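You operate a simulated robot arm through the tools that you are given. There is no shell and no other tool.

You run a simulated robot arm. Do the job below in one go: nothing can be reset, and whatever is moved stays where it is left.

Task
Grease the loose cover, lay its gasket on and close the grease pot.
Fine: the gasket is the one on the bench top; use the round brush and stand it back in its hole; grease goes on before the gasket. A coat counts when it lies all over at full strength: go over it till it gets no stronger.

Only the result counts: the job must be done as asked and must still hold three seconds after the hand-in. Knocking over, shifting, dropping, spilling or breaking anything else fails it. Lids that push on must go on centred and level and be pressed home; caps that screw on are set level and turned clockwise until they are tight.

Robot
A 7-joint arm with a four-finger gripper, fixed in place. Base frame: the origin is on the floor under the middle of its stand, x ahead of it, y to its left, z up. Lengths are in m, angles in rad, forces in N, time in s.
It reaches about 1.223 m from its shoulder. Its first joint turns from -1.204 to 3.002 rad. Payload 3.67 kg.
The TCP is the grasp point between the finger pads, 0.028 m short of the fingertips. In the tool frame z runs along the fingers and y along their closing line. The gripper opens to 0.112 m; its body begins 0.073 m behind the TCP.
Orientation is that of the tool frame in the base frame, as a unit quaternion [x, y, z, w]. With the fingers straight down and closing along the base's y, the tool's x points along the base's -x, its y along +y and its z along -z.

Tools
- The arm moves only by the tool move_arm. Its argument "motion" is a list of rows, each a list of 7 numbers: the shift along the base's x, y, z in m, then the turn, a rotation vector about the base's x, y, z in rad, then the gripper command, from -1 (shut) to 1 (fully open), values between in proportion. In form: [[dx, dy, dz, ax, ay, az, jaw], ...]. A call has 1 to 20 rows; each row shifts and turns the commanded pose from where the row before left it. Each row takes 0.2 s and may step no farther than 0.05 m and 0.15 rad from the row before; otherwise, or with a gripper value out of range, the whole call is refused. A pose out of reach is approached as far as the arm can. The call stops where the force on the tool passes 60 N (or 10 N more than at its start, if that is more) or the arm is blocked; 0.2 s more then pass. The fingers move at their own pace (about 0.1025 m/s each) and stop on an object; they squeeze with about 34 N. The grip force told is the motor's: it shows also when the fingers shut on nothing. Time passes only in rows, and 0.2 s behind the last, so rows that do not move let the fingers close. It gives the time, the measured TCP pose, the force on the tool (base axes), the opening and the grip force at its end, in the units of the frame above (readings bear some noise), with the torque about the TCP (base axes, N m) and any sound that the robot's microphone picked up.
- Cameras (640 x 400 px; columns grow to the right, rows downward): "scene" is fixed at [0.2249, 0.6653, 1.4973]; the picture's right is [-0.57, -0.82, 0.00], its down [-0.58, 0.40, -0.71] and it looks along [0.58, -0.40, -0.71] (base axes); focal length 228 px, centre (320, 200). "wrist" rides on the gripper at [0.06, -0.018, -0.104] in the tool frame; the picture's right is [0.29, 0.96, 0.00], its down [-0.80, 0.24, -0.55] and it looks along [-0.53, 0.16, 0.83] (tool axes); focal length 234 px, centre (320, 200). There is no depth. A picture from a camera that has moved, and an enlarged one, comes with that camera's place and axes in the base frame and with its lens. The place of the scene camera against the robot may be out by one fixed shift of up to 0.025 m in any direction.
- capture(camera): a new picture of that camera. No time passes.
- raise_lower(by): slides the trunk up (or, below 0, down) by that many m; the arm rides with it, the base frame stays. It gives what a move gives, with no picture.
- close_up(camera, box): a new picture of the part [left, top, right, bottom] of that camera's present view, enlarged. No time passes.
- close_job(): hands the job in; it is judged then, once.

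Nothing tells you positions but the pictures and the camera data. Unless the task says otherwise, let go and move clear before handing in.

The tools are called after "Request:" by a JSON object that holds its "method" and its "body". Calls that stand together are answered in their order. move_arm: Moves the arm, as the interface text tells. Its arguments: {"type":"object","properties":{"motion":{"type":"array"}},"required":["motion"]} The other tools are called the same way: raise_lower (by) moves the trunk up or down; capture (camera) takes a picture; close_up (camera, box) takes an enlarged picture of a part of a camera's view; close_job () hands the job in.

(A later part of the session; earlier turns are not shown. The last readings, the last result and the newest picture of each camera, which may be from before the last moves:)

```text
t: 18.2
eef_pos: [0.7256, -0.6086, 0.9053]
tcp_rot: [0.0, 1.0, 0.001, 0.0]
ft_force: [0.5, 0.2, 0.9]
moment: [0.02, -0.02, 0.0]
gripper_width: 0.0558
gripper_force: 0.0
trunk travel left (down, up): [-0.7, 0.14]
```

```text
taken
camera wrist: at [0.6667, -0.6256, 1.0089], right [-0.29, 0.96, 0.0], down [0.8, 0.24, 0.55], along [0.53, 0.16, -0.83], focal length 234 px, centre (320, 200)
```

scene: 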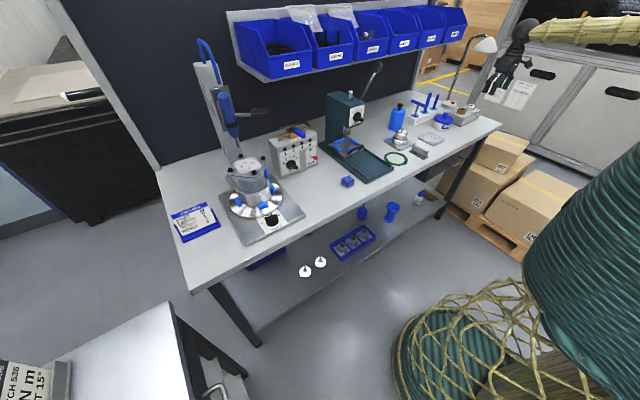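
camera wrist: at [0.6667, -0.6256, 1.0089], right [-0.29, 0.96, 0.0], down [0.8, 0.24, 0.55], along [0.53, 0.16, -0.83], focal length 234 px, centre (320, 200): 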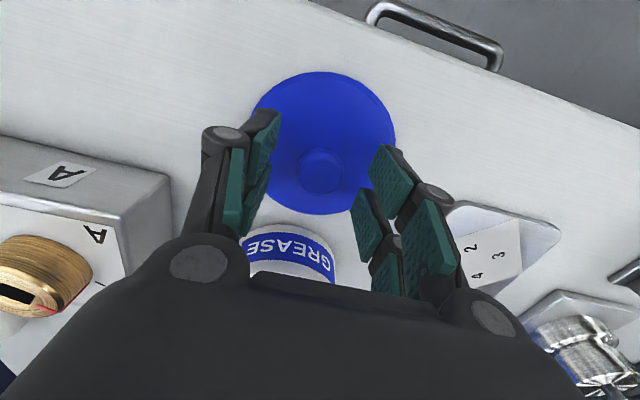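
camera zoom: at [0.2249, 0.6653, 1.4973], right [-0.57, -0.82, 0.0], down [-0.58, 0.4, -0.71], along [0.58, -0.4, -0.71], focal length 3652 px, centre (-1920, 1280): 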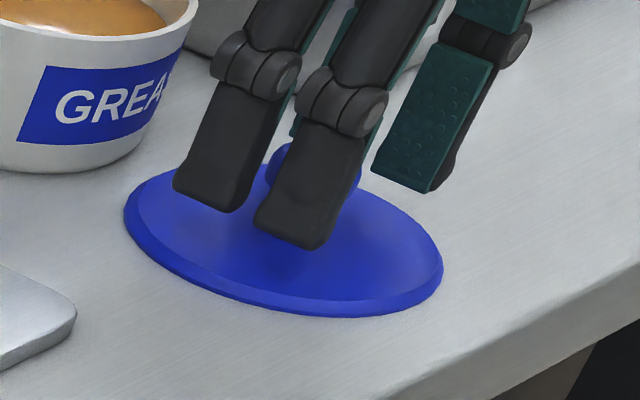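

The lid rests flat on the bench. Next I rise and move above the GREASE brush handle at about (0.955, -0.600).

Request:
{"method": "move_arm", "body": {"motion": [[0, 0, 0.05, 0, 0, 0, 0.0], [0, 0, 0.05, 0, 0, 0, 0.0], [0, 0, 0.05, 0, 0, 0, 0.0], [0, 0, 0.05, 0, 0, 0, 0.0], [0.046, 0.0016, 0, 0, 0, 0, 0.0], [0.046, 0.0016, 0, 0, 0, 0, 0.0], [0.046, 0.0016, 0, 0, 0, 0, 0.0], [0, 0, 0, 0, 0, 0, 0.0]]}}

Request:
{"method": "capture", "body": {"camera": "wrist"}}

Request:
{"method": "close_up", "body": {"camera": "wrist", "box": [200, 90, 440, 240]}}

```text
t: 20.0
eef_pos: [0.861, -0.6053, 1.1044]
tcp_rot: [0.0, 1.0, 0.002, 0.0]
ft_force: [-1.1, 0.9, 0.7]
moment: [0.0, -0.08, 0.01]
gripper_width: 0.056
gripper_force: 0.0
trunk travel left (down, up): [-0.7, 0.14]
```

```text
taken
camera wrist: at [0.8021, -0.6221, 1.2086], right [-0.29, 0.96, 0.0], down [0.8, 0.24, 0.56], along [0.53, 0.16, -0.83], focal length 234 px, centre (320, 200)
```

wrist: 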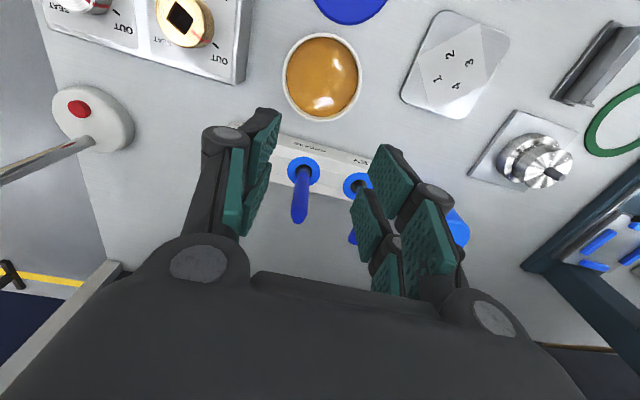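

```text
2.67 times, centred on (320, 165) of wrist
camera zoom: at [0.8021, -0.6221, 1.2086], right [-0.29, 0.96, 0.0], down [0.8, 0.24, 0.56], along [0.53, 0.16, -0.83], focal length 624 px, centre (320, 293)
```

zoom: 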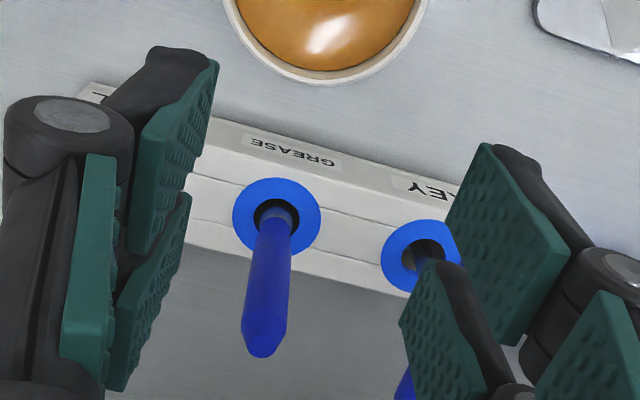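

The GREASE handle stands vertical with its top near (0.953, -0.600, 1.018). I'll align above it and lower the open fingers around it.

Request:
{"method": "move_arm", "body": {"motion": [[0.045, 0.0015, 0, 0, 0, 0, 0.0], [0.045, 0.0015, 0, 0, 0, 0, 0.0], [0, 0, 0, 0, 0, 0, 0.0], [0, 0, 0, 0, 0, 0, 0.0]]}}

Request:
{"method": "capture", "body": {"camera": "wrist"}}

Request:
{"method": "close_up", "body": {"camera": "wrist", "box": [240, 60, 400, 200]}}

```text
t: 21.0
eef_pos: [0.8728, -0.6017, 1.1057]
tcp_rot: [0.001, 1.0, 0.0, 0.0]
ft_force: [-1.4, 0.1, 0.9]
moment: [0.05, 0.0, -0.03]
gripper_width: 0.056
gripper_force: 0.0
out of reach, approached as far as the arm can: row 1, 2
trunk travel left (down, up): [-0.7, 0.14]
```

```text
taken
camera wrist: at [0.8142, -0.619, 1.2093], right [-0.29, 0.96, 0.0], down [0.8, 0.24, 0.55], along [0.53, 0.16, -0.83], focal length 234 px, centre (320, 200)
```

wrist: 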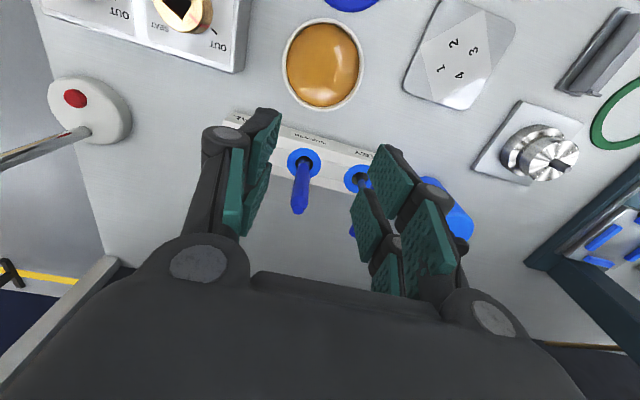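

```text
2.86 times, centred on (320, 130) of wrist
camera zoom: at [0.8142, -0.619, 1.2093], right [-0.29, 0.96, 0.0], down [0.8, 0.24, 0.55], along [0.53, 0.16, -0.83], focal length 669 px, centre (320, 400)
```

zoom: 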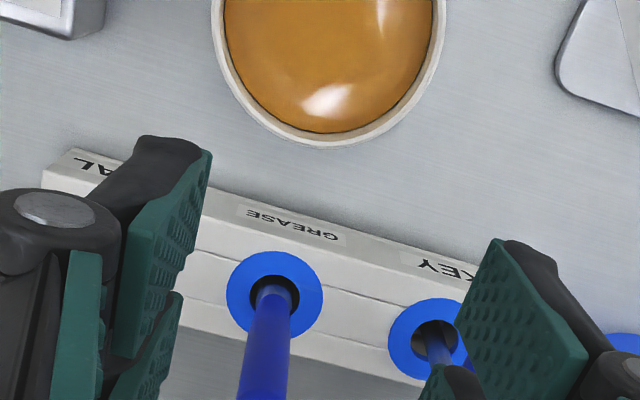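

The brush is just out of reach at this trunk height, and the shoulder seems to be high. I'll pull back and up, then lower the trunk to gain horizontal reach.

Request:
{"method": "move_arm", "body": {"motion": [[-0.04, 0, 0.02, 0, 0, 0, 0.0], [-0.04, 0, 0.04, 0, 0, 0, 0.0], [-0.04, 0, 0.04, 0, 0, 0, 0.0], [-0.02, 0, 0.045, 0, 0, 0, 0.0], [0, 0, 0.045, 0, 0, 0, 0.0], [0, 0, 0.045, 0, 0, 0, 0.0], [0, 0, 0, 0, 0, 0, 0.0]]}}

```text
refused: row 2 steps farther than a row can; nothing moved
```

Request:
{"method": "move_arm", "body": {"motion": [[-0.04, 0, 0.02, 0, 0, 0, 0.0], [-0.03, 0, 0.035, 0, 0, 0, 0.0], [-0.03, 0, 0.035, 0, 0, 0, 0.0], [-0.02, 0, 0.04, 0, 0, 0, 0.0], [0, 0, 0.045, 0, 0, 0, 0.0], [0, 0, 0.045, 0, 0, 0, 0.0], [0, 0, 0, 0, 0, 0, 0.0]]}}

```text
t: 22.6
eef_pos: [0.7551, -0.6036, 1.3228]
tcp_rot: [0.001, 1.0, 0.0, -0.001]
ft_force: [1.1, 0.3, 0.3]
moment: [0.0, 0.02, 0.0]
gripper_width: 0.0563
gripper_force: 0.2
trunk travel left (down, up): [-0.7, 0.14]
```

Now lowering the trunk by 0.22 m, with the hand riding along to about z 1.10 over open space.

Request:
{"method": "raise_lower", "body": {"by": -0.2}}

Request:
{"method": "capture", "body": {"camera": "wrist"}}

Request:
{"method": "capture", "body": {"camera": "scene"}}

```text
t: 24.8
eef_pos: [0.754, -0.6016, 1.1241]
tcp_rot: [0.001, 1.0, 0.001, -0.001]
ft_force: [0.0, 0.2, -0.5]
moment: [0.01, 0.01, -0.04]
gripper_width: 0.0561
gripper_force: 0.1
trunk travel left (down, up): [-0.5, 0.34]
```

```text
taken
camera wrist: at [0.695, -0.6179, 1.2291], right [-0.29, 0.96, 0.0], down [0.8, 0.24, 0.55], along [0.53, 0.16, -0.83], focal length 234 px, centre (320, 200)
```

wrist: 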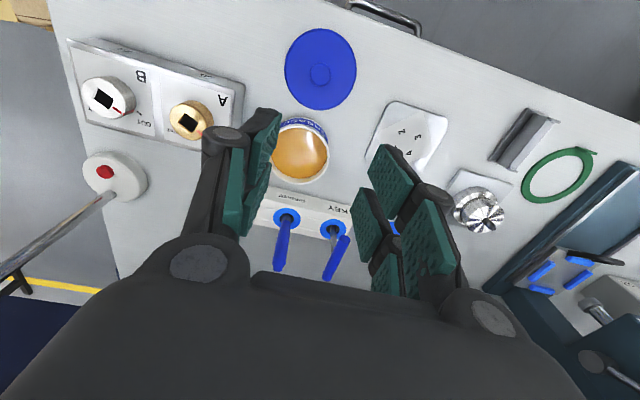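

```text
taken
```

scene: 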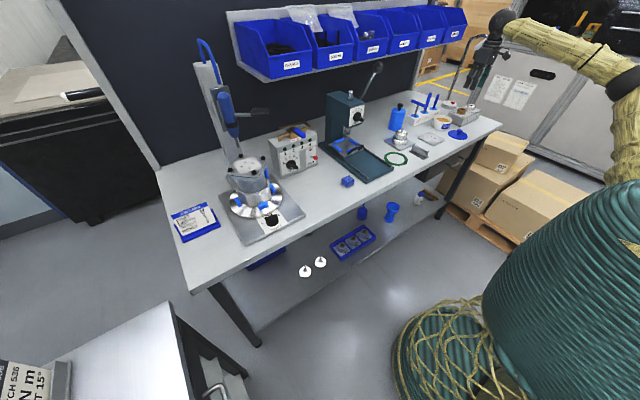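

The trunk is lower now. I head again for the brush handle at (0.954, -0.600).

Request:
{"method": "move_arm", "body": {"motion": [[0.04, 0.0, -0.002, 0, 0, 0, 0.0], [0.04, 0.0, -0.002, 0, 0, 0, 0.0], [0.04, 0.001, -0.002, 0, 0, 0, 0.0], [0.04, 0.0, -0.002, 0, 0, 0, 0.0], [0.04, 0.001, -0.002, 0, 0, 0, 0.0], [0, 0, 0, 0, 0, 0, 0.0]]}}

Request:
{"method": "capture", "body": {"camera": "wrist"}}

Request:
{"method": "close_up", "body": {"camera": "wrist", "box": [240, 60, 400, 200]}}

```text
t: 26.2
eef_pos: [0.8536, -0.5888, 1.1098]
tcp_rot: [0.007, 1.0, 0.003, 0.002]
ft_force: [-0.8, -1.3, 0.3]
moment: [0.08, -0.09, 0.03]
gripper_width: 0.0559
gripper_force: 0.1
out of reach, approached as far as the arm can: row 3, 4, 5
trunk travel left (down, up): [-0.5, 0.34]
```

```text
taken
camera wrist: at [0.795, -0.6071, 1.2134], right [-0.27, 0.96, 0.0], down [0.8, 0.23, 0.56], along [0.53, 0.16, -0.83], focal length 234 px, centre (320, 200)
```

wrist: 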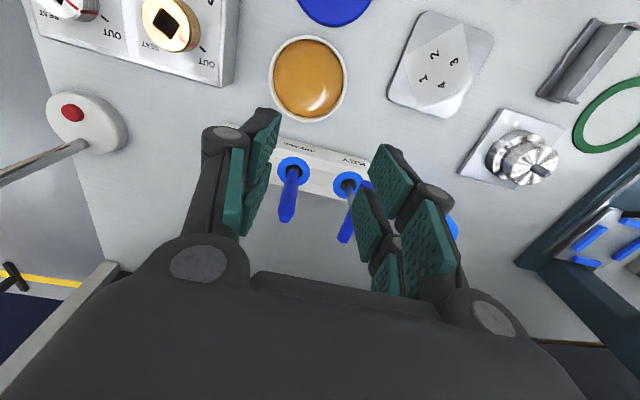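

```text
2.86 times, centred on (320, 130) of wrist
camera zoom: at [0.795, -0.6071, 1.2134], right [-0.27, 0.96, 0.0], down [0.8, 0.23, 0.56], along [0.53, 0.16, -0.83], focal length 669 px, centre (320, 400)
```

zoom: 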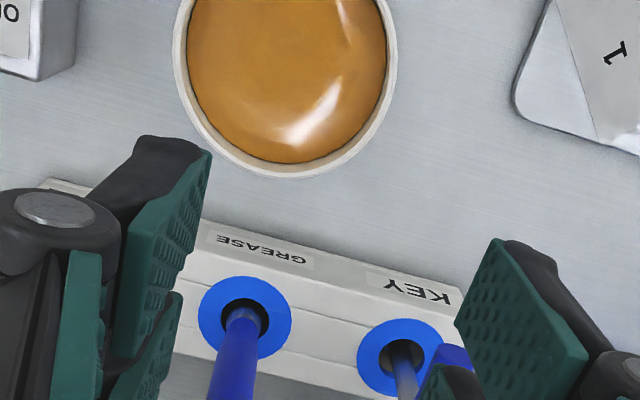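

Lowering cost a little reach, so the trunk was near its best height already; vertical reach tops out near 1.06 m. I'll raise the trunk back part-way and tilt the hand outward about its closing axis to gain the missing few centimetres.

Request:
{"method": "move_arm", "body": {"motion": [[-0.04, 0, 0, 0, 0, 0, 0.0], [-0.04, 0, 0, 0, 0, 0, 0.0], [0, 0, 0, 0, 0, 0, 0.0]]}}

Request:
{"method": "raise_lower", "body": {"by": 0.1}}

```text
t: 27.0
eef_pos: [0.7794, -0.5876, 1.1103]
tcp_rot: [-0.001, 1.0, 0.0, 0.0]
ft_force: [0.4, 0.2, 0.2]
moment: [-0.02, 0.02, 0.0]
gripper_width: 0.0561
gripper_force: 0.0
trunk travel left (down, up): [-0.5, 0.34]
```

```text
t: 28.3
eef_pos: [0.7777, -0.5892, 1.2082]
tcp_rot: [0.0, 1.0, 0.001, 0.0]
ft_force: [-0.6, -0.9, 0.8]
moment: [-0.02, 0.0, -0.02]
gripper_width: 0.0559
gripper_force: 0.1
trunk travel left (down, up): [-0.6, 0.24]
```

Request:
{"method": "move_arm", "body": {"motion": [[0, 0, 0, 0, 0, -0.1405, 0.0], [0, 0, 0, 0, 0, -0.1405, 0.0], [0, 0, 0, 0, 0, -0.1405, 0.0], [0, 0, 0, 0, 0, -0.1405, 0.0], [0, 0, 0, -0.06, -0.0952, 0, 0.0], [0, 0, 0, -0.06, -0.0952, 0, 0.0], [0, 0, 0, -0.06, -0.0952, 0, 0.0], [0, 0, 0, -0.06, -0.0952, 0, 0.0], [0, 0, 0, 0, 0, 0, 0.0]]}}

Request:
{"method": "capture", "body": {"camera": "wrist"}}

Request:
{"method": "capture", "body": {"camera": "scene"}}

```text
t: 30.3
eef_pos: [0.7763, -0.5879, 1.2093]
tcp_rot: [0.272, 0.936, -0.063, 0.214]
ft_force: [0.7, -1.2, -0.5]
moment: [0.01, -0.02, 0.0]
gripper_width: 0.0559
gripper_force: 0.0
trunk travel left (down, up): [-0.6, 0.24]
```

```text
taken
camera wrist: at [0.6848, -0.5506, 1.2764], right [0.29, 0.95, -0.12], down [0.53, -0.05, 0.85], along [0.8, -0.31, -0.52], focal length 234 px, centre (320, 200)
```

wrist: 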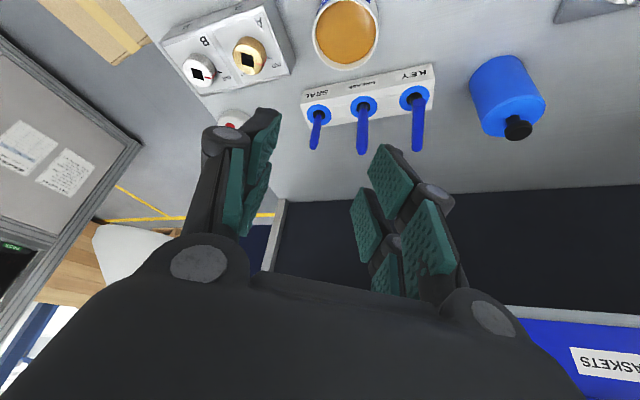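

```text
taken
```

scene: 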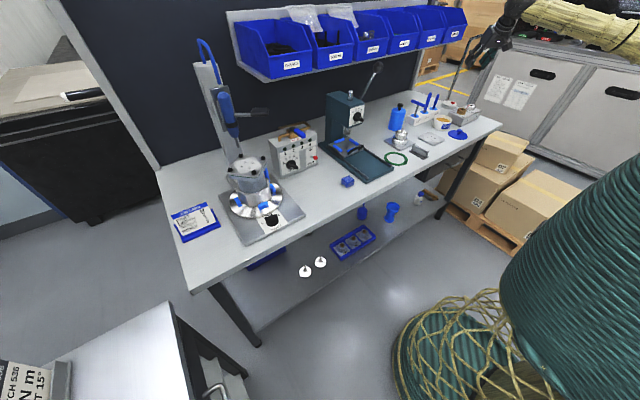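

The hand is now yawed and tilted outward. I move toward the spot above the brush handle.

Request:
{"method": "move_arm", "body": {"motion": [[0.0355, -0.0024, -0.018, 0, 0, 0, 0.0], [0.0355, -0.0024, -0.018, 0, 0, 0, 0.0], [0.0355, -0.0024, -0.018, 0, 0, 0, 0.0], [0.0355, -0.0024, -0.018, 0, 0, 0, 0.0], [0.0355, -0.0024, -0.018, 0, 0, 0, 0.0], [0, 0, 0, 0, 0, 0, 0.0]]}}

Request:
{"method": "capture", "body": {"camera": "wrist"}}

Request:
{"method": "close_up", "body": {"camera": "scene", "box": [395, 60, 475, 130]}}

```text
t: 31.7
eef_pos: [0.951, -0.6009, 1.1196]
tcp_rot: [0.271, 0.936, -0.061, 0.215]
ft_force: [-0.7, 0.0, 0.1]
moment: [-0.01, 0.0, 0.02]
gripper_width: 0.0559
gripper_force: 0.0
trunk travel left (down, up): [-0.6, 0.24]
```

```text
taken
camera wrist: at [0.8586, -0.5631, 1.1872], right [0.29, 0.95, -0.12], down [0.53, -0.05, 0.85], along [0.8, -0.31, -0.52], focal length 234 px, centre (320, 200)
```

wrist: 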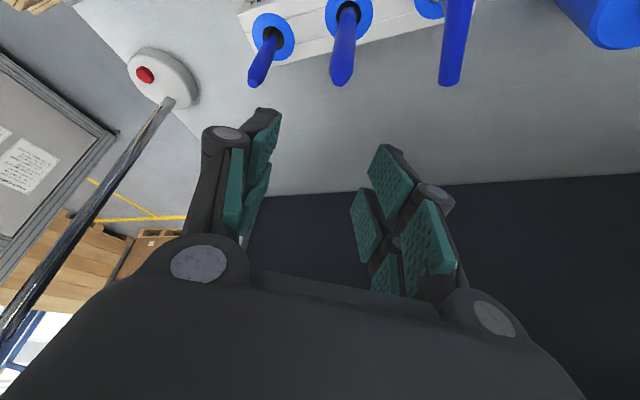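

```text
5.71 times, centred on (435, 95) of scene
camera zoom: at [0.2249, 0.6653, 1.4973], right [-0.57, -0.82, 0.0], down [-0.58, 0.4, -0.71], along [0.58, -0.4, -0.71], focal length 1304 px, centre (-337, 800)
```

zoom: 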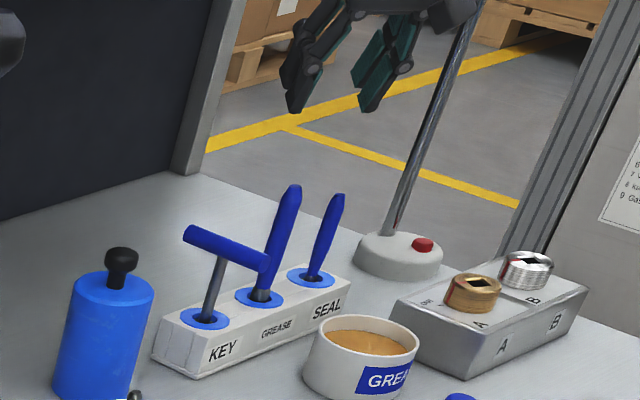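

The arm reaches there and the brush handle top is right below the grasp line. Descending along the handle.

Request:
{"method": "move_arm", "body": {"motion": [[0.001, 0, -0.03, 0, 0, 0, 0.0], [0.001, 0, -0.03, 0, 0, 0, 0.0], [0, 0, -0.03, 0, 0, 0, 0.0], [0, 0, 0, 0, 0, 0, 0.0], [0, 0, 0, 0, 0, 0, 0.0]]}}

Request:
{"method": "capture", "body": {"camera": "wrist"}}

Request:
{"method": "close_up", "body": {"camera": "scene", "box": [395, 60, 475, 130]}}

```text
t: 32.9
eef_pos: [0.9566, -0.6006, 1.0298]
tcp_rot: [0.27, 0.937, -0.061, 0.213]
ft_force: [0.4, -0.3, 0.2]
moment: [-0.01, 0.03, -0.04]
gripper_width: 0.0559
gripper_force: 0.1
trunk travel left (down, up): [-0.6, 0.24]
```

```text
taken
camera wrist: at [0.8636, -0.563, 1.0976], right [0.29, 0.95, -0.12], down [0.53, -0.05, 0.85], along [0.8, -0.31, -0.52], focal length 234 px, centre (320, 200)
```

wrist: 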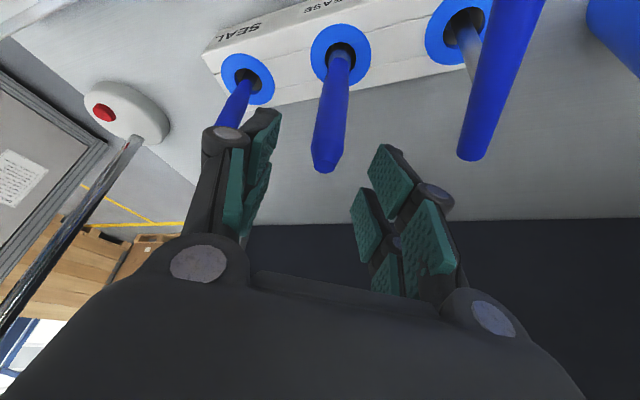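

```text
5.71 times, centred on (435, 95) of scene
camera zoom: at [0.2249, 0.6653, 1.4973], right [-0.57, -0.82, 0.0], down [-0.58, 0.4, -0.71], along [0.58, -0.4, -0.71], focal length 1304 px, centre (-337, 800)
```

zoom: 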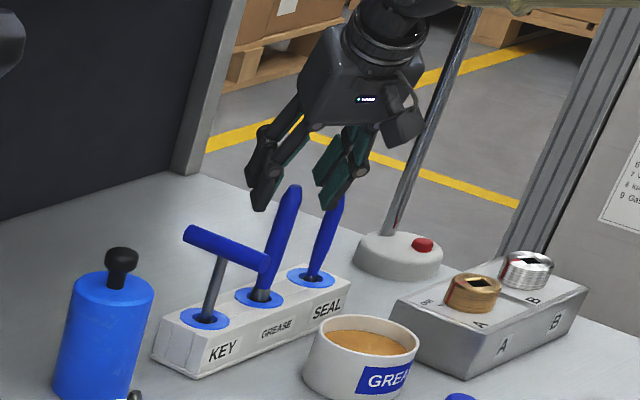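

Spacing to the T-key and SEAL handles looks adequate; going down another 4 cm.

Request:
{"method": "move_arm", "body": {"motion": [[-0.001, 0, -0.015, 0, 0, 0, -0.05], [-0.001, 0, -0.015, 0, 0, 0, -0.1], [0, 0, -0.01, 0, 0, 0, -0.1], [0, 0, 0, 0, 0, 0, -0.1]]}}

Request:
{"method": "capture", "body": {"camera": "wrist"}}

Request:
{"method": "close_up", "body": {"camera": "scene", "box": [395, 60, 475, 130]}}

```text
t: 33.9
eef_pos: [0.9556, -0.6012, 0.9899]
tcp_rot: [0.27, 0.937, -0.062, 0.214]
ft_force: [0.9, 0.7, 0.1]
moment: [0.0, -0.01, 0.02]
gripper_width: 0.0505
gripper_force: 0.0
trunk travel left (down, up): [-0.6, 0.24]
```

```text
taken
camera wrist: at [0.8625, -0.5629, 1.0583], right [0.29, 0.95, -0.12], down [0.53, -0.05, 0.85], along [0.8, -0.31, -0.52], focal length 234 px, centre (320, 200)
```

wrist: 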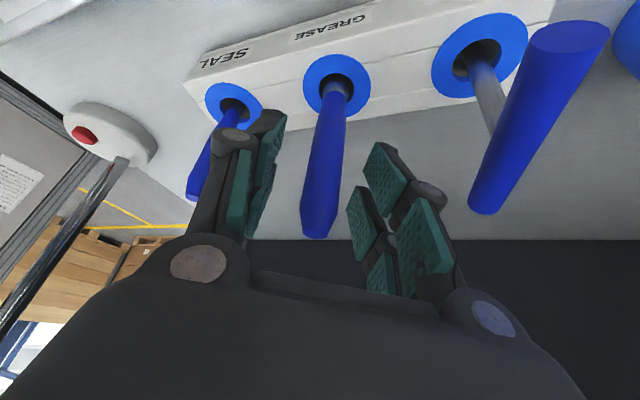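

```text
5.71 times, centred on (435, 95) of scene
camera zoom: at [0.2249, 0.6653, 1.4973], right [-0.57, -0.82, 0.0], down [-0.58, 0.4, -0.71], along [0.58, -0.4, -0.71], focal length 1304 px, centre (-337, 800)
```

zoom: 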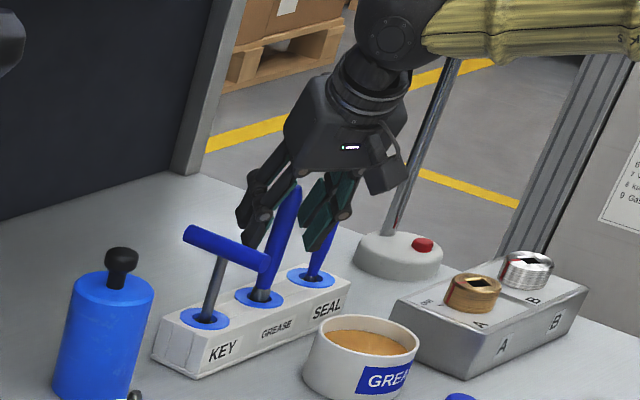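

The handle is centred between the pads. Closing on it.

Request:
{"method": "move_arm", "body": {"motion": [[0, 0, 0, 0, 0, 0, -0.5], [0, 0, 0, 0, 0, 0, -1], [0, 0, 0, 0, 0, 0, -1], [0, 0, 0, 0, 0, 0, -1], [0, 0, 0, 0, 0, 0, -1]]}}

Request:
{"method": "capture", "body": {"camera": "wrist"}}

```text
t: 35.1
eef_pos: [0.9555, -0.6018, 0.9904]
tcp_rot: [0.271, 0.937, -0.062, 0.213]
ft_force: [0.5, 0.6, 0.0]
moment: [-0.02, -0.01, -0.03]
gripper_width: 0.017
gripper_force: 34.2
trunk travel left (down, up): [-0.6, 0.24]
```

```text
taken
camera wrist: at [0.8626, -0.5629, 1.0582], right [0.29, 0.95, -0.12], down [0.53, -0.05, 0.85], along [0.8, -0.31, -0.52], focal length 234 px, centre (320, 200)
```

wrist: 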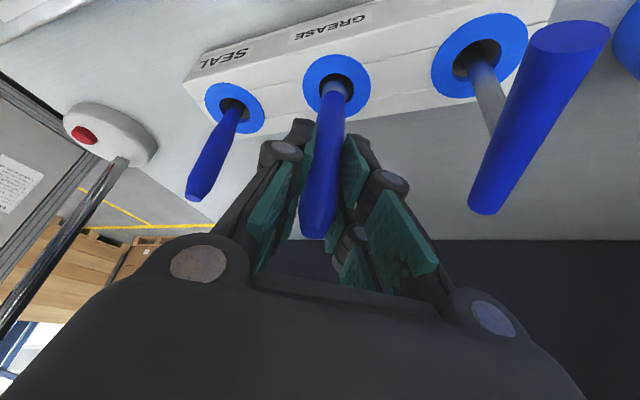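

Brush gripped (17 mm). Lifting straight up out of the hole.

Request:
{"method": "move_arm", "body": {"motion": [[0, 0, 0.02, 0, 0, 0, -1], [0, 0, 0.025, 0, 0, 0, -1], [0, 0, 0.03, 0, 0, 0, -1], [0, 0, 0.03, 0, 0, 0, -1], [0, 0, 0, 0, 0, 0, -1]]}}

Request:
{"method": "capture", "body": {"camera": "wrist"}}

Request:
{"method": "close_up", "body": {"camera": "scene", "box": [395, 60, 475, 130]}}

```text
t: 36.3
eef_pos: [0.9545, -0.6012, 1.0928]
tcp_rot: [0.27, 0.937, -0.06, 0.214]
ft_force: [0.2, 0.1, 0.0]
moment: [0.01, 0.03, 0.0]
gripper_width: 0.0172
gripper_force: 34.3
trunk travel left (down, up): [-0.6, 0.24]
```

```text
taken
camera wrist: at [0.8625, -0.5625, 1.1609], right [0.29, 0.95, -0.12], down [0.53, -0.05, 0.84], along [0.79, -0.31, -0.52], focal length 234 px, centre (320, 200)
```

wrist: 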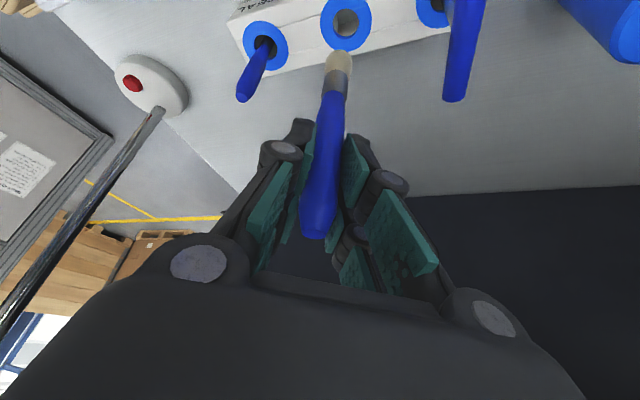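

```text
5.71 times, centred on (435, 95) of scene
camera zoom: at [0.2249, 0.6653, 1.4973], right [-0.57, -0.82, 0.0], down [-0.58, 0.4, -0.71], along [0.58, -0.4, -0.71], focal length 1304 px, centre (-337, 800)
```

zoom: 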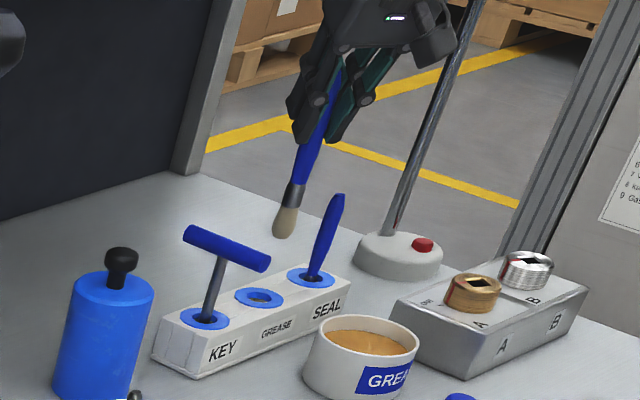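

The brush is out: blue handle, grey ferrule, pale bristles. Let me zoom in to confirm it is the round one.

Request:
{"method": "close_up", "body": {"camera": "scene", "box": [425, 78, 450, 105]}}

Request:
{"method": "close_up", "body": {"camera": "wrist", "box": [270, 0, 410, 100]}}

Request:
{"method": "close_up", "body": {"camera": "wrist", "box": [210, 0, 310, 110]}}

```text
14.81 times, centred on (438, 92) of scene
camera zoom: at [0.2249, 0.6653, 1.4973], right [-0.57, -0.82, 0.0], down [-0.58, 0.4, -0.71], along [0.58, -0.4, -0.71], focal length 3381 px, centre (-1421, 1807)
```

zoom: 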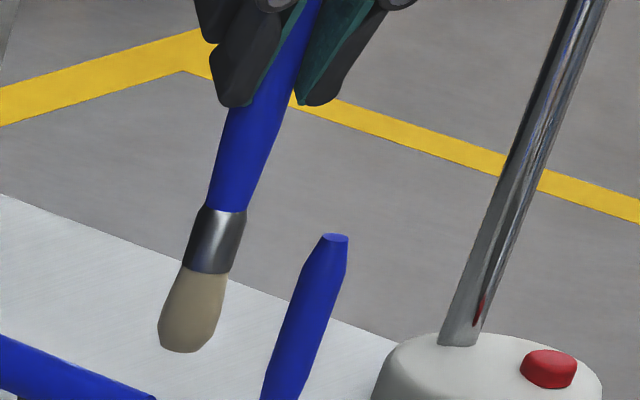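

```text
4.00 times, centred on (340, 50) of wrist
camera zoom: at [0.8625, -0.5625, 1.1609], right [0.29, 0.95, -0.12], down [0.53, -0.05, 0.84], along [0.79, -0.31, -0.52], focal length 937 px, centre (240, 800)
```

zoom: 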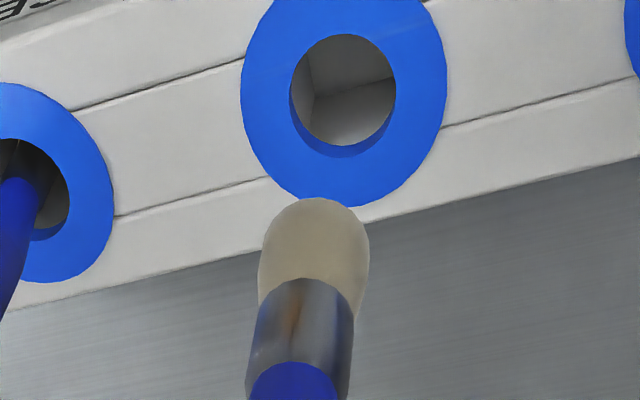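

```text
3.64 times, centred on (260, 55) of wrist
camera zoom: at [0.8625, -0.5625, 1.1609], right [0.29, 0.95, -0.12], down [0.53, -0.05, 0.84], along [0.79, -0.31, -0.52], focal length 852 px, centre (538, 727)
```

zoom: 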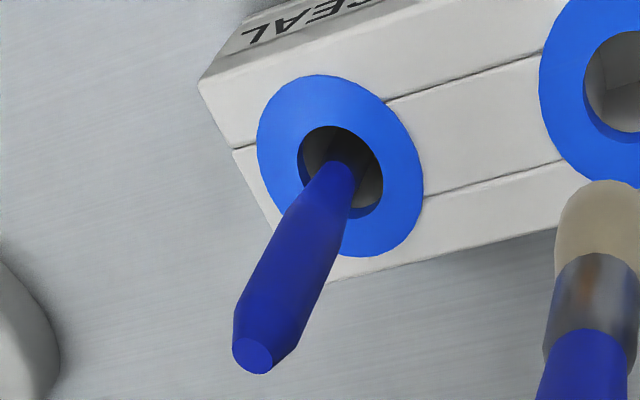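

It is the round brush, with the tip about 0.13 m below the grasp point. Next I carry it over to the pot centre at (0.832, -0.608) and dip it.

Request:
{"method": "move_arm", "body": {"motion": [[-0.041, -0.0024, 0, 0, 0, 0, -1], [-0.041, -0.0024, 0, 0, 0, 0, -1], [-0.0408, -0.0023, 0, 0, 0, 0, -1], [0, 0, -0.03, 0, 0, 0, -1], [0, 0, 0, 0, 0, 0, -1]]}}

Request:
{"method": "capture", "body": {"camera": "wrist"}}

Request:
{"method": "close_up", "body": {"camera": "scene", "box": [405, 75, 475, 145]}}

```text
t: 37.5
eef_pos: [0.8303, -0.6068, 1.0654]
tcp_rot: [0.271, 0.936, -0.062, 0.215]
ft_force: [1.2, 0.0, 0.7]
moment: [-0.01, 0.02, 0.04]
gripper_width: 0.0172
gripper_force: 34.0
trunk travel left (down, up): [-0.6, 0.24]
```

```text
taken
camera wrist: at [0.7379, -0.569, 1.132], right [0.29, 0.95, -0.12], down [0.53, -0.05, 0.85], along [0.8, -0.31, -0.52], focal length 234 px, centre (320, 200)
```

wrist: 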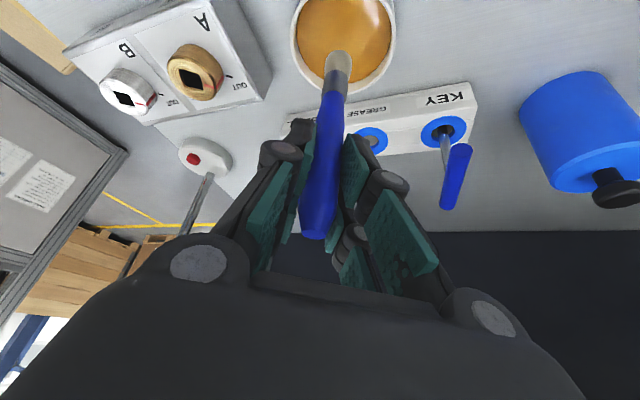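

```text
5.71 times, centred on (440, 110) of scene
camera zoom: at [0.2249, 0.6653, 1.4973], right [-0.57, -0.82, 0.0], down [-0.58, 0.4, -0.71], along [0.58, -0.4, -0.71], focal length 1304 px, centre (-366, 714)
```

zoom: 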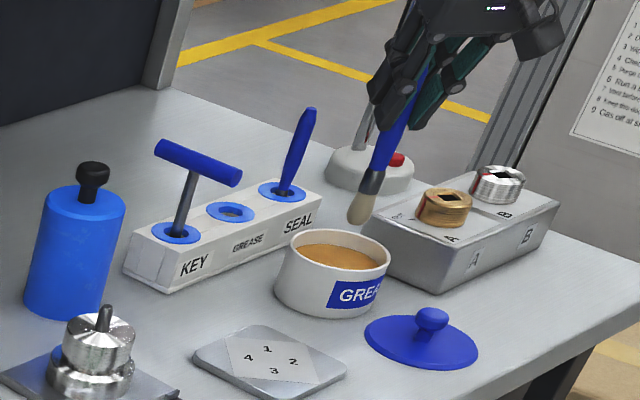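

The brush is over the grease. Lowering the bristles into it.

Request:
{"method": "move_arm", "body": {"motion": [[0.001, -0.001, -0.02, 0, 0, 0, -1], [0, 0, -0.02, 0, 0, 0, -1], [0, 0, -0.015, 0, 0, 0, -1], [0, 0, 0, 0, 0, 0, -1], [0, 0, 0, 0, 0, 0, -1]]}}

Request:
{"method": "capture", "body": {"camera": "wrist"}}

Request:
{"method": "close_up", "body": {"camera": "scene", "box": [425, 90, 465, 130]}}

```text
t: 38.7
eef_pos: [0.8324, -0.6069, 1.0132]
tcp_rot: [0.27, 0.936, -0.061, 0.216]
ft_force: [2.1, -1.8, 29.4]
moment: [-0.13, -0.14, -0.05]
gripper_width: 0.0171
gripper_force: 34.0
trunk travel left (down, up): [-0.6, 0.24]
```

```text
taken
camera wrist: at [0.7395, -0.5685, 1.081], right [0.29, 0.95, -0.13], down [0.53, -0.05, 0.85], along [0.8, -0.31, -0.52], focal length 234 px, centre (320, 200)
```

wrist: 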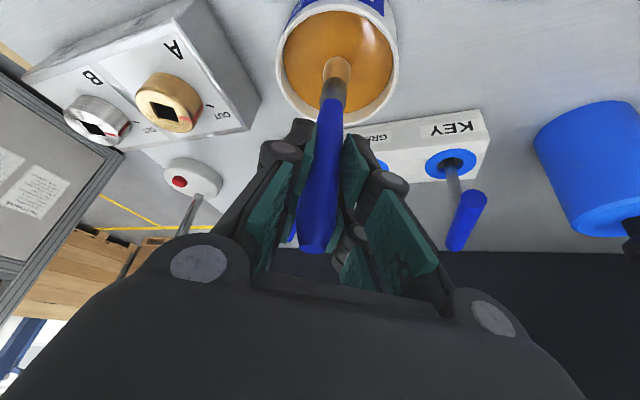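

```text
10.00 times, centred on (445, 110) of scene
camera zoom: at [0.2249, 0.6653, 1.4973], right [-0.57, -0.82, 0.0], down [-0.58, 0.4, -0.71], along [0.58, -0.4, -0.71], focal length 2282 px, centre (-930, 1100)
```

zoom: 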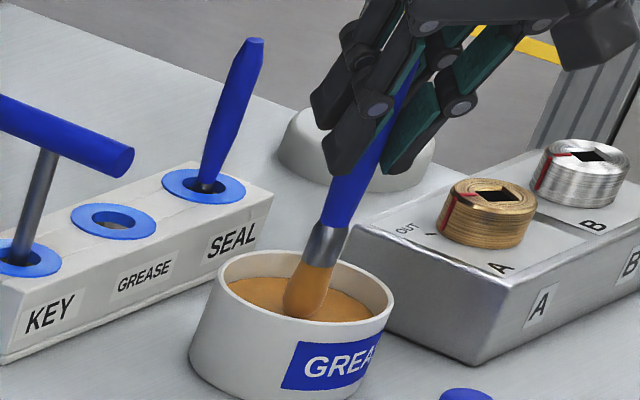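

The bristles turned brown, and the push (29 N) slid the brush about 5 mm up in the fingers, so the grease surface is near z 0.889 and the tip is now about 0.125 m below the TCP. I lift out and inspect the load.

Request:
{"method": "move_arm", "body": {"motion": [[0, 0, 0.01, 0, 0, 0, -1], [0, 0, 0.02, 0, 0, 0, -1], [0, 0, 0.03, 0, 0, 0, -1], [0, 0, 0, 0, 0, 0, -1]]}}

Request:
{"method": "close_up", "body": {"camera": "scene", "box": [425, 90, 465, 130]}}

Request:
{"method": "capture", "body": {"camera": "wrist"}}

```text
t: 39.7
eef_pos: [0.833, -0.6095, 1.0667]
tcp_rot: [0.272, 0.937, -0.062, 0.213]
ft_force: [0.2, 0.2, -0.6]
moment: [0.05, 0.03, 0.02]
gripper_width: 0.0172
gripper_force: 34.2
trunk travel left (down, up): [-0.6, 0.24]
```

```text
10.00 times, centred on (445, 110) of scene
camera zoom: at [0.2249, 0.6653, 1.4973], right [-0.57, -0.82, 0.0], down [-0.58, 0.4, -0.71], along [0.58, -0.4, -0.71], focal length 2282 px, centre (-930, 1100)
```

zoom: 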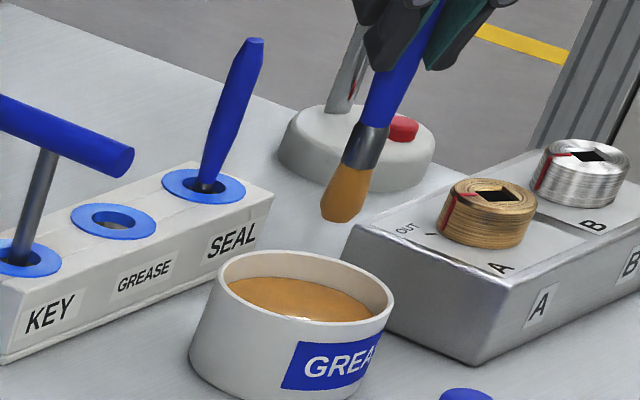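

```text
taken
camera wrist: at [0.7407, -0.5714, 1.1347], right [0.29, 0.95, -0.12], down [0.53, -0.05, 0.84], along [0.79, -0.31, -0.52], focal length 234 px, centre (320, 200)
```

wrist: 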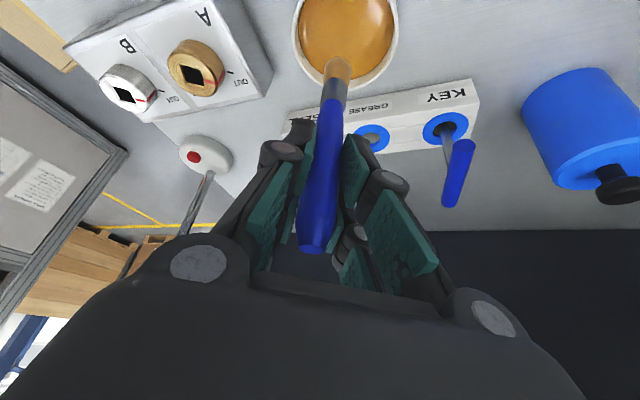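

The brush is loaded and the pot hasn't moved. Now to hover over the middle of the cover and refine where its edges are.

Request:
{"method": "move_arm", "body": {"motion": [[-0.0123, 0.0404, 0, 0, 0, 0, -1], [-0.0123, 0.0404, 0, 0, 0, 0, -1], [-0.0122, 0.0404, 0, 0, 0, 0, -1], [-0.0122, 0.0404, 0, 0, 0, 0, -1], [0, 0, 0, 0, 0, 0, -1]]}}

Request:
{"method": "capture", "body": {"camera": "wrist"}}

Request:
{"method": "close_up", "body": {"camera": "wrist", "box": [230, 0, 430, 125]}}

Request:
{"method": "close_up", "body": {"camera": "scene", "box": [405, 100, 465, 160]}}

```text
t: 40.9
eef_pos: [0.7843, -0.4457, 1.0683]
tcp_rot: [0.27, 0.937, -0.061, 0.214]
ft_force: [0.1, -1.2, -0.7]
moment: [0.03, 0.03, 0.0]
gripper_width: 0.017
gripper_force: 34.1
trunk travel left (down, up): [-0.6, 0.24]
```

```text
taken
camera wrist: at [0.6916, -0.4078, 1.1351], right [0.29, 0.95, -0.12], down [0.53, -0.05, 0.85], along [0.79, -0.31, -0.52], focal length 234 px, centre (320, 200)
```

wrist: 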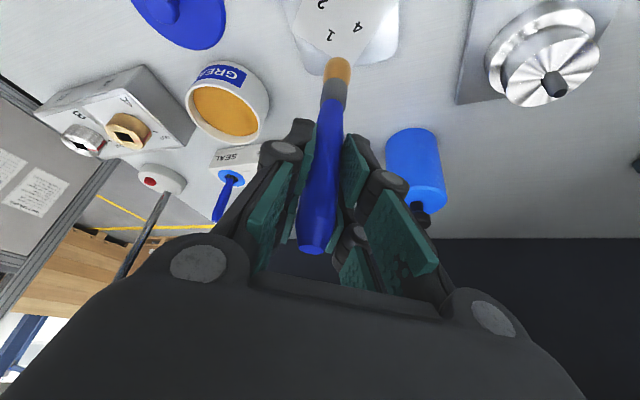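

```text
3.20 times, centred on (330, 62) of wrist
camera zoom: at [0.6916, -0.4078, 1.1351], right [0.29, 0.95, -0.12], down [0.53, -0.05, 0.85], along [0.79, -0.31, -0.52], focal length 749 px, centre (288, 640)
```

zoom: 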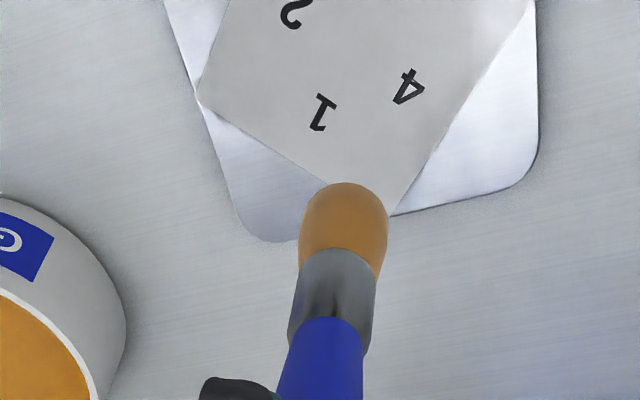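

```text
6.67 times, centred on (435, 130) of scene
camera zoom: at [0.2249, 0.6653, 1.4973], right [-0.57, -0.82, 0.0], down [-0.58, 0.4, -0.71], along [0.58, -0.4, -0.71], focal length 1522 px, centre (-447, 667)
```

zoom: 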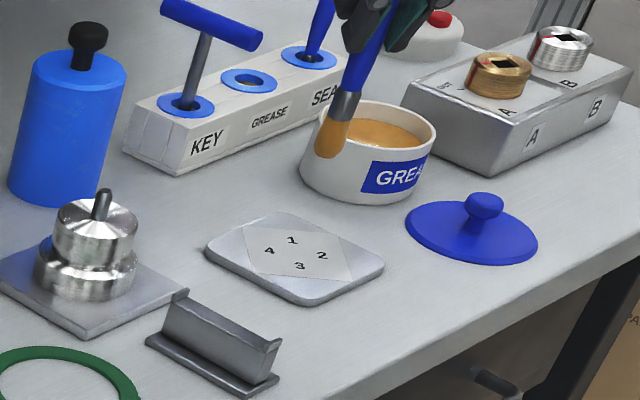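

The cover spans about x 0.727–0.834, y -0.501 to -0.396 with its top near z 0.8645. I'll lower the brush over its middle and feel for contact.

Request:
{"method": "move_arm", "body": {"motion": [[0, 0, -0.03, 0, 0, 0, -1], [0, 0, -0.03, 0, 0, 0, -1], [0, 0, -0.01, 0, 0, 0, -1], [0, 0, 0, 0, 0, 0, -1]]}}

Request:
{"method": "close_up", "body": {"camera": "scene", "box": [415, 115, 455, 155]}}

```text
t: 41.9
eef_pos: [0.7842, -0.4446, 0.9985]
tcp_rot: [0.27, 0.937, -0.062, 0.214]
ft_force: [0.6, 0.3, -0.6]
moment: [-0.01, 0.04, 0.0]
gripper_width: 0.0171
gripper_force: 34.1
trunk travel left (down, up): [-0.6, 0.24]
```

```text
10.00 times, centred on (435, 135) of scene
camera zoom: at [0.2249, 0.6653, 1.4973], right [-0.57, -0.82, 0.0], down [-0.58, 0.4, -0.71], along [0.58, -0.4, -0.71], focal length 2282 px, centre (-830, 850)
```

zoom: 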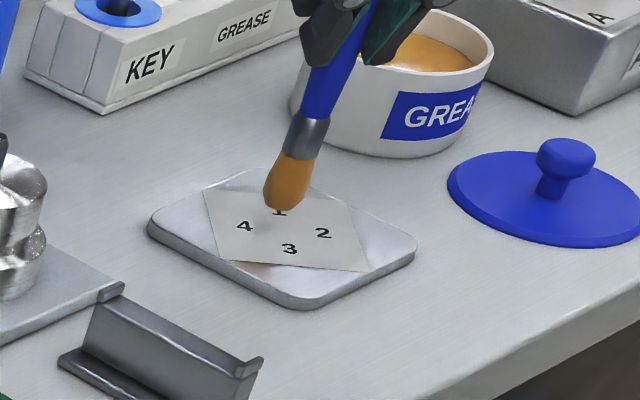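

Request:
{"method": "move_arm", "body": {"motion": [[0, 0, -0.004, 0, 0, 0, -1], [0, 0, 0, 0, 0, 0, -1]]}}

Request:
{"method": "move_arm", "body": {"motion": [[0, 0, -0.003, 0, 0, 0, -1], [0, 0, 0, 0, 0, 0, -1]]}}

Request:
{"method": "close_up", "body": {"camera": "scene", "box": [415, 115, 455, 155]}}

```text
t: 42.5
eef_pos: [0.7852, -0.4457, 0.9949]
tcp_rot: [0.271, 0.936, -0.062, 0.214]
ft_force: [0.2, 0.2, -0.8]
moment: [0.03, 0.0, -0.04]
gripper_width: 0.0172
gripper_force: 34.0
trunk travel left (down, up): [-0.6, 0.24]
```

```text
t: 43.1
eef_pos: [0.7845, -0.4468, 0.9931]
tcp_rot: [0.27, 0.936, -0.062, 0.215]
ft_force: [0.2, -0.2, -0.5]
moment: [-0.03, -0.01, -0.01]
gripper_width: 0.017
gripper_force: 34.2
trunk travel left (down, up): [-0.6, 0.24]
```

```text
10.00 times, centred on (435, 135) of scene
camera zoom: at [0.2249, 0.6653, 1.4973], right [-0.57, -0.82, 0.0], down [-0.58, 0.4, -0.71], along [0.58, -0.4, -0.71], focal length 2282 px, centre (-830, 850)
```

zoom: 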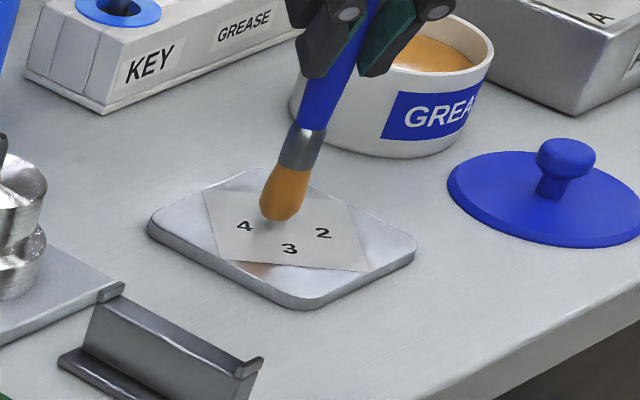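

Request:
{"method": "move_arm", "body": {"motion": [[0, 0, -0.002, 0, 0, 0, -1], [0, 0, 0, 0, 0, 0, -1]]}}

Request:
{"method": "close_up", "body": {"camera": "scene", "box": [420, 120, 450, 145]}}

Request:
{"method": "move_arm", "body": {"motion": [[0, 0, -0.002, 0, 0, 0, -1], [0, 0, 0, 0, 0, 0, -1]]}}

Request:
{"method": "close_up", "body": {"camera": "scene", "box": [420, 120, 450, 145]}}

```text
t: 43.7
eef_pos: [0.7843, -0.4476, 0.9905]
tcp_rot: [0.27, 0.937, -0.062, 0.214]
ft_force: [1.0, 0.0, -0.6]
moment: [-0.01, 0.02, -0.02]
gripper_width: 0.0171
gripper_force: 33.6
trunk travel left (down, up): [-0.6, 0.24]
```

```text
16.00 times, centred on (435, 132) of scene
camera zoom: at [0.2249, 0.6653, 1.4973], right [-0.57, -0.82, 0.0], down [-0.58, 0.4, -0.71], along [0.58, -0.4, -0.71], focal length 3652 px, centre (-1520, 1280)
```

zoom: 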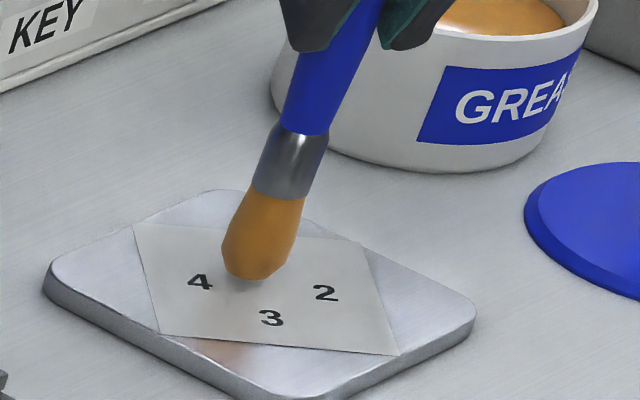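

```text
t: 44.3
eef_pos: [0.7853, -0.446, 0.9878]
tcp_rot: [0.271, 0.937, -0.062, 0.213]
ft_force: [-0.6, -0.3, -0.6]
moment: [-0.01, 0.01, 0.02]
gripper_width: 0.0169
gripper_force: 34.2
trunk travel left (down, up): [-0.6, 0.24]
```

```text
16.00 times, centred on (435, 132) of scene
camera zoom: at [0.2249, 0.6653, 1.4973], right [-0.57, -0.82, 0.0], down [-0.58, 0.4, -0.71], along [0.58, -0.4, -0.71], focal length 3652 px, centre (-1520, 1280)
```

zoom: 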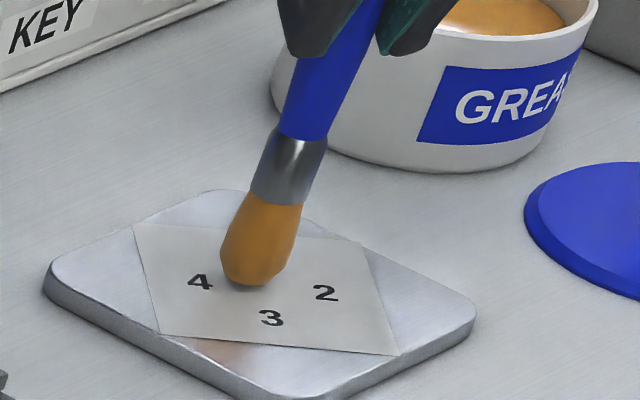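

Request:
{"method": "move_arm", "body": {"motion": [[0, 0, -0.002, 0, 0, 0, -1], [0, 0, 0, 0, 0, 0, -1]]}}

Request:
{"method": "close_up", "body": {"camera": "scene", "box": [420, 120, 450, 145]}}

Request:
{"method": "move_arm", "body": {"motion": [[0, 0, -0.002, 0, 0, 0, -1], [0, 0, 0, 0, 0, 0, -1]]}}

Request:
{"method": "close_up", "body": {"camera": "scene", "box": [420, 120, 450, 145]}}

```text
t: 44.9
eef_pos: [0.7842, -0.4471, 0.9866]
tcp_rot: [0.271, 0.937, -0.062, 0.213]
ft_force: [-1.6, 0.1, -0.2]
moment: [-0.03, 0.0, 0.0]
gripper_width: 0.017
gripper_force: 33.9
trunk travel left (down, up): [-0.6, 0.24]
```

```text
16.00 times, centred on (435, 132) of scene
camera zoom: at [0.2249, 0.6653, 1.4973], right [-0.57, -0.82, 0.0], down [-0.58, 0.4, -0.71], along [0.58, -0.4, -0.71], focal length 3652 px, centre (-1520, 1280)
```

zoom: 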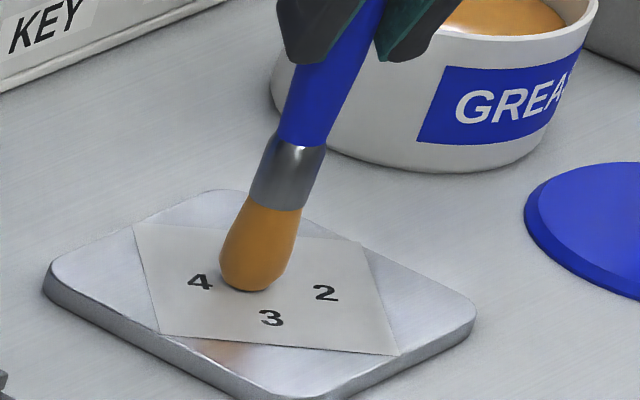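

```text
t: 45.5
eef_pos: [0.7835, -0.449, 0.985]
tcp_rot: [0.271, 0.936, -0.061, 0.215]
ft_force: [0.7, -0.2, 2.6]
moment: [0.01, 0.0, 0.03]
gripper_width: 0.017
gripper_force: 33.8
trunk travel left (down, up): [-0.6, 0.24]
```

```text
16.00 times, centred on (435, 132) of scene
camera zoom: at [0.2249, 0.6653, 1.4973], right [-0.57, -0.82, 0.0], down [-0.58, 0.4, -0.71], along [0.58, -0.4, -0.71], focal length 3652 px, centre (-1520, 1280)
```

zoom: 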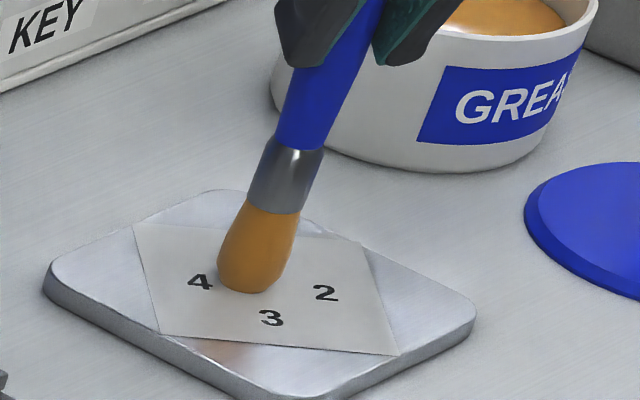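

Contact felt at 2.6 N with the TCP near z 0.985. A short test stroke to see how the coat appears and whether the cover stays put.

Request:
{"method": "move_arm", "body": {"motion": [[0, 0.01, 0, 0, 0, 0, -1], [0, 0.01, 0, 0, 0, 0, -1], [0, 0.01, 0, 0, 0, 0, -1], [0, 0, 0, 0, 0, 0, -1]]}}

Request:
{"method": "close_up", "body": {"camera": "scene", "box": [420, 120, 450, 145]}}

Request:
{"method": "close_up", "body": {"camera": "wrist", "box": [230, 0, 430, 125]}}

```text
t: 46.5
eef_pos: [0.7844, -0.4167, 0.9848]
tcp_rot: [0.271, 0.936, -0.061, 0.215]
ft_force: [0.2, -0.6, 6.9]
moment: [-0.07, 0.0, -0.02]
gripper_width: 0.0172
gripper_force: 34.4
trunk travel left (down, up): [-0.6, 0.24]
```

```text
16.00 times, centred on (435, 132) of scene
camera zoom: at [0.2249, 0.6653, 1.4973], right [-0.57, -0.82, 0.0], down [-0.58, 0.4, -0.71], along [0.58, -0.4, -0.71], focal length 3652 px, centre (-1520, 1280)
```

zoom: 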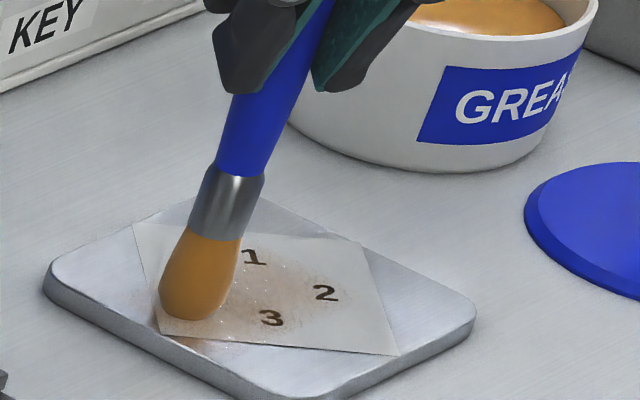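

```text
3.20 times, centred on (330, 62) of wrist
camera zoom: at [0.6923, -0.3786, 1.0524], right [0.29, 0.95, -0.12], down [0.53, -0.05, 0.85], along [0.8, -0.31, -0.52], focal length 749 px, centre (288, 640)
```

zoom: 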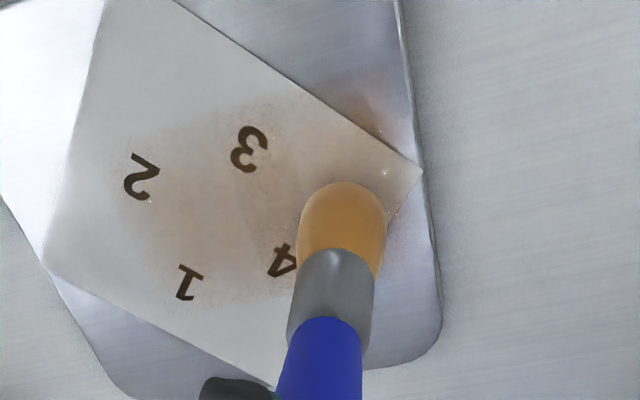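

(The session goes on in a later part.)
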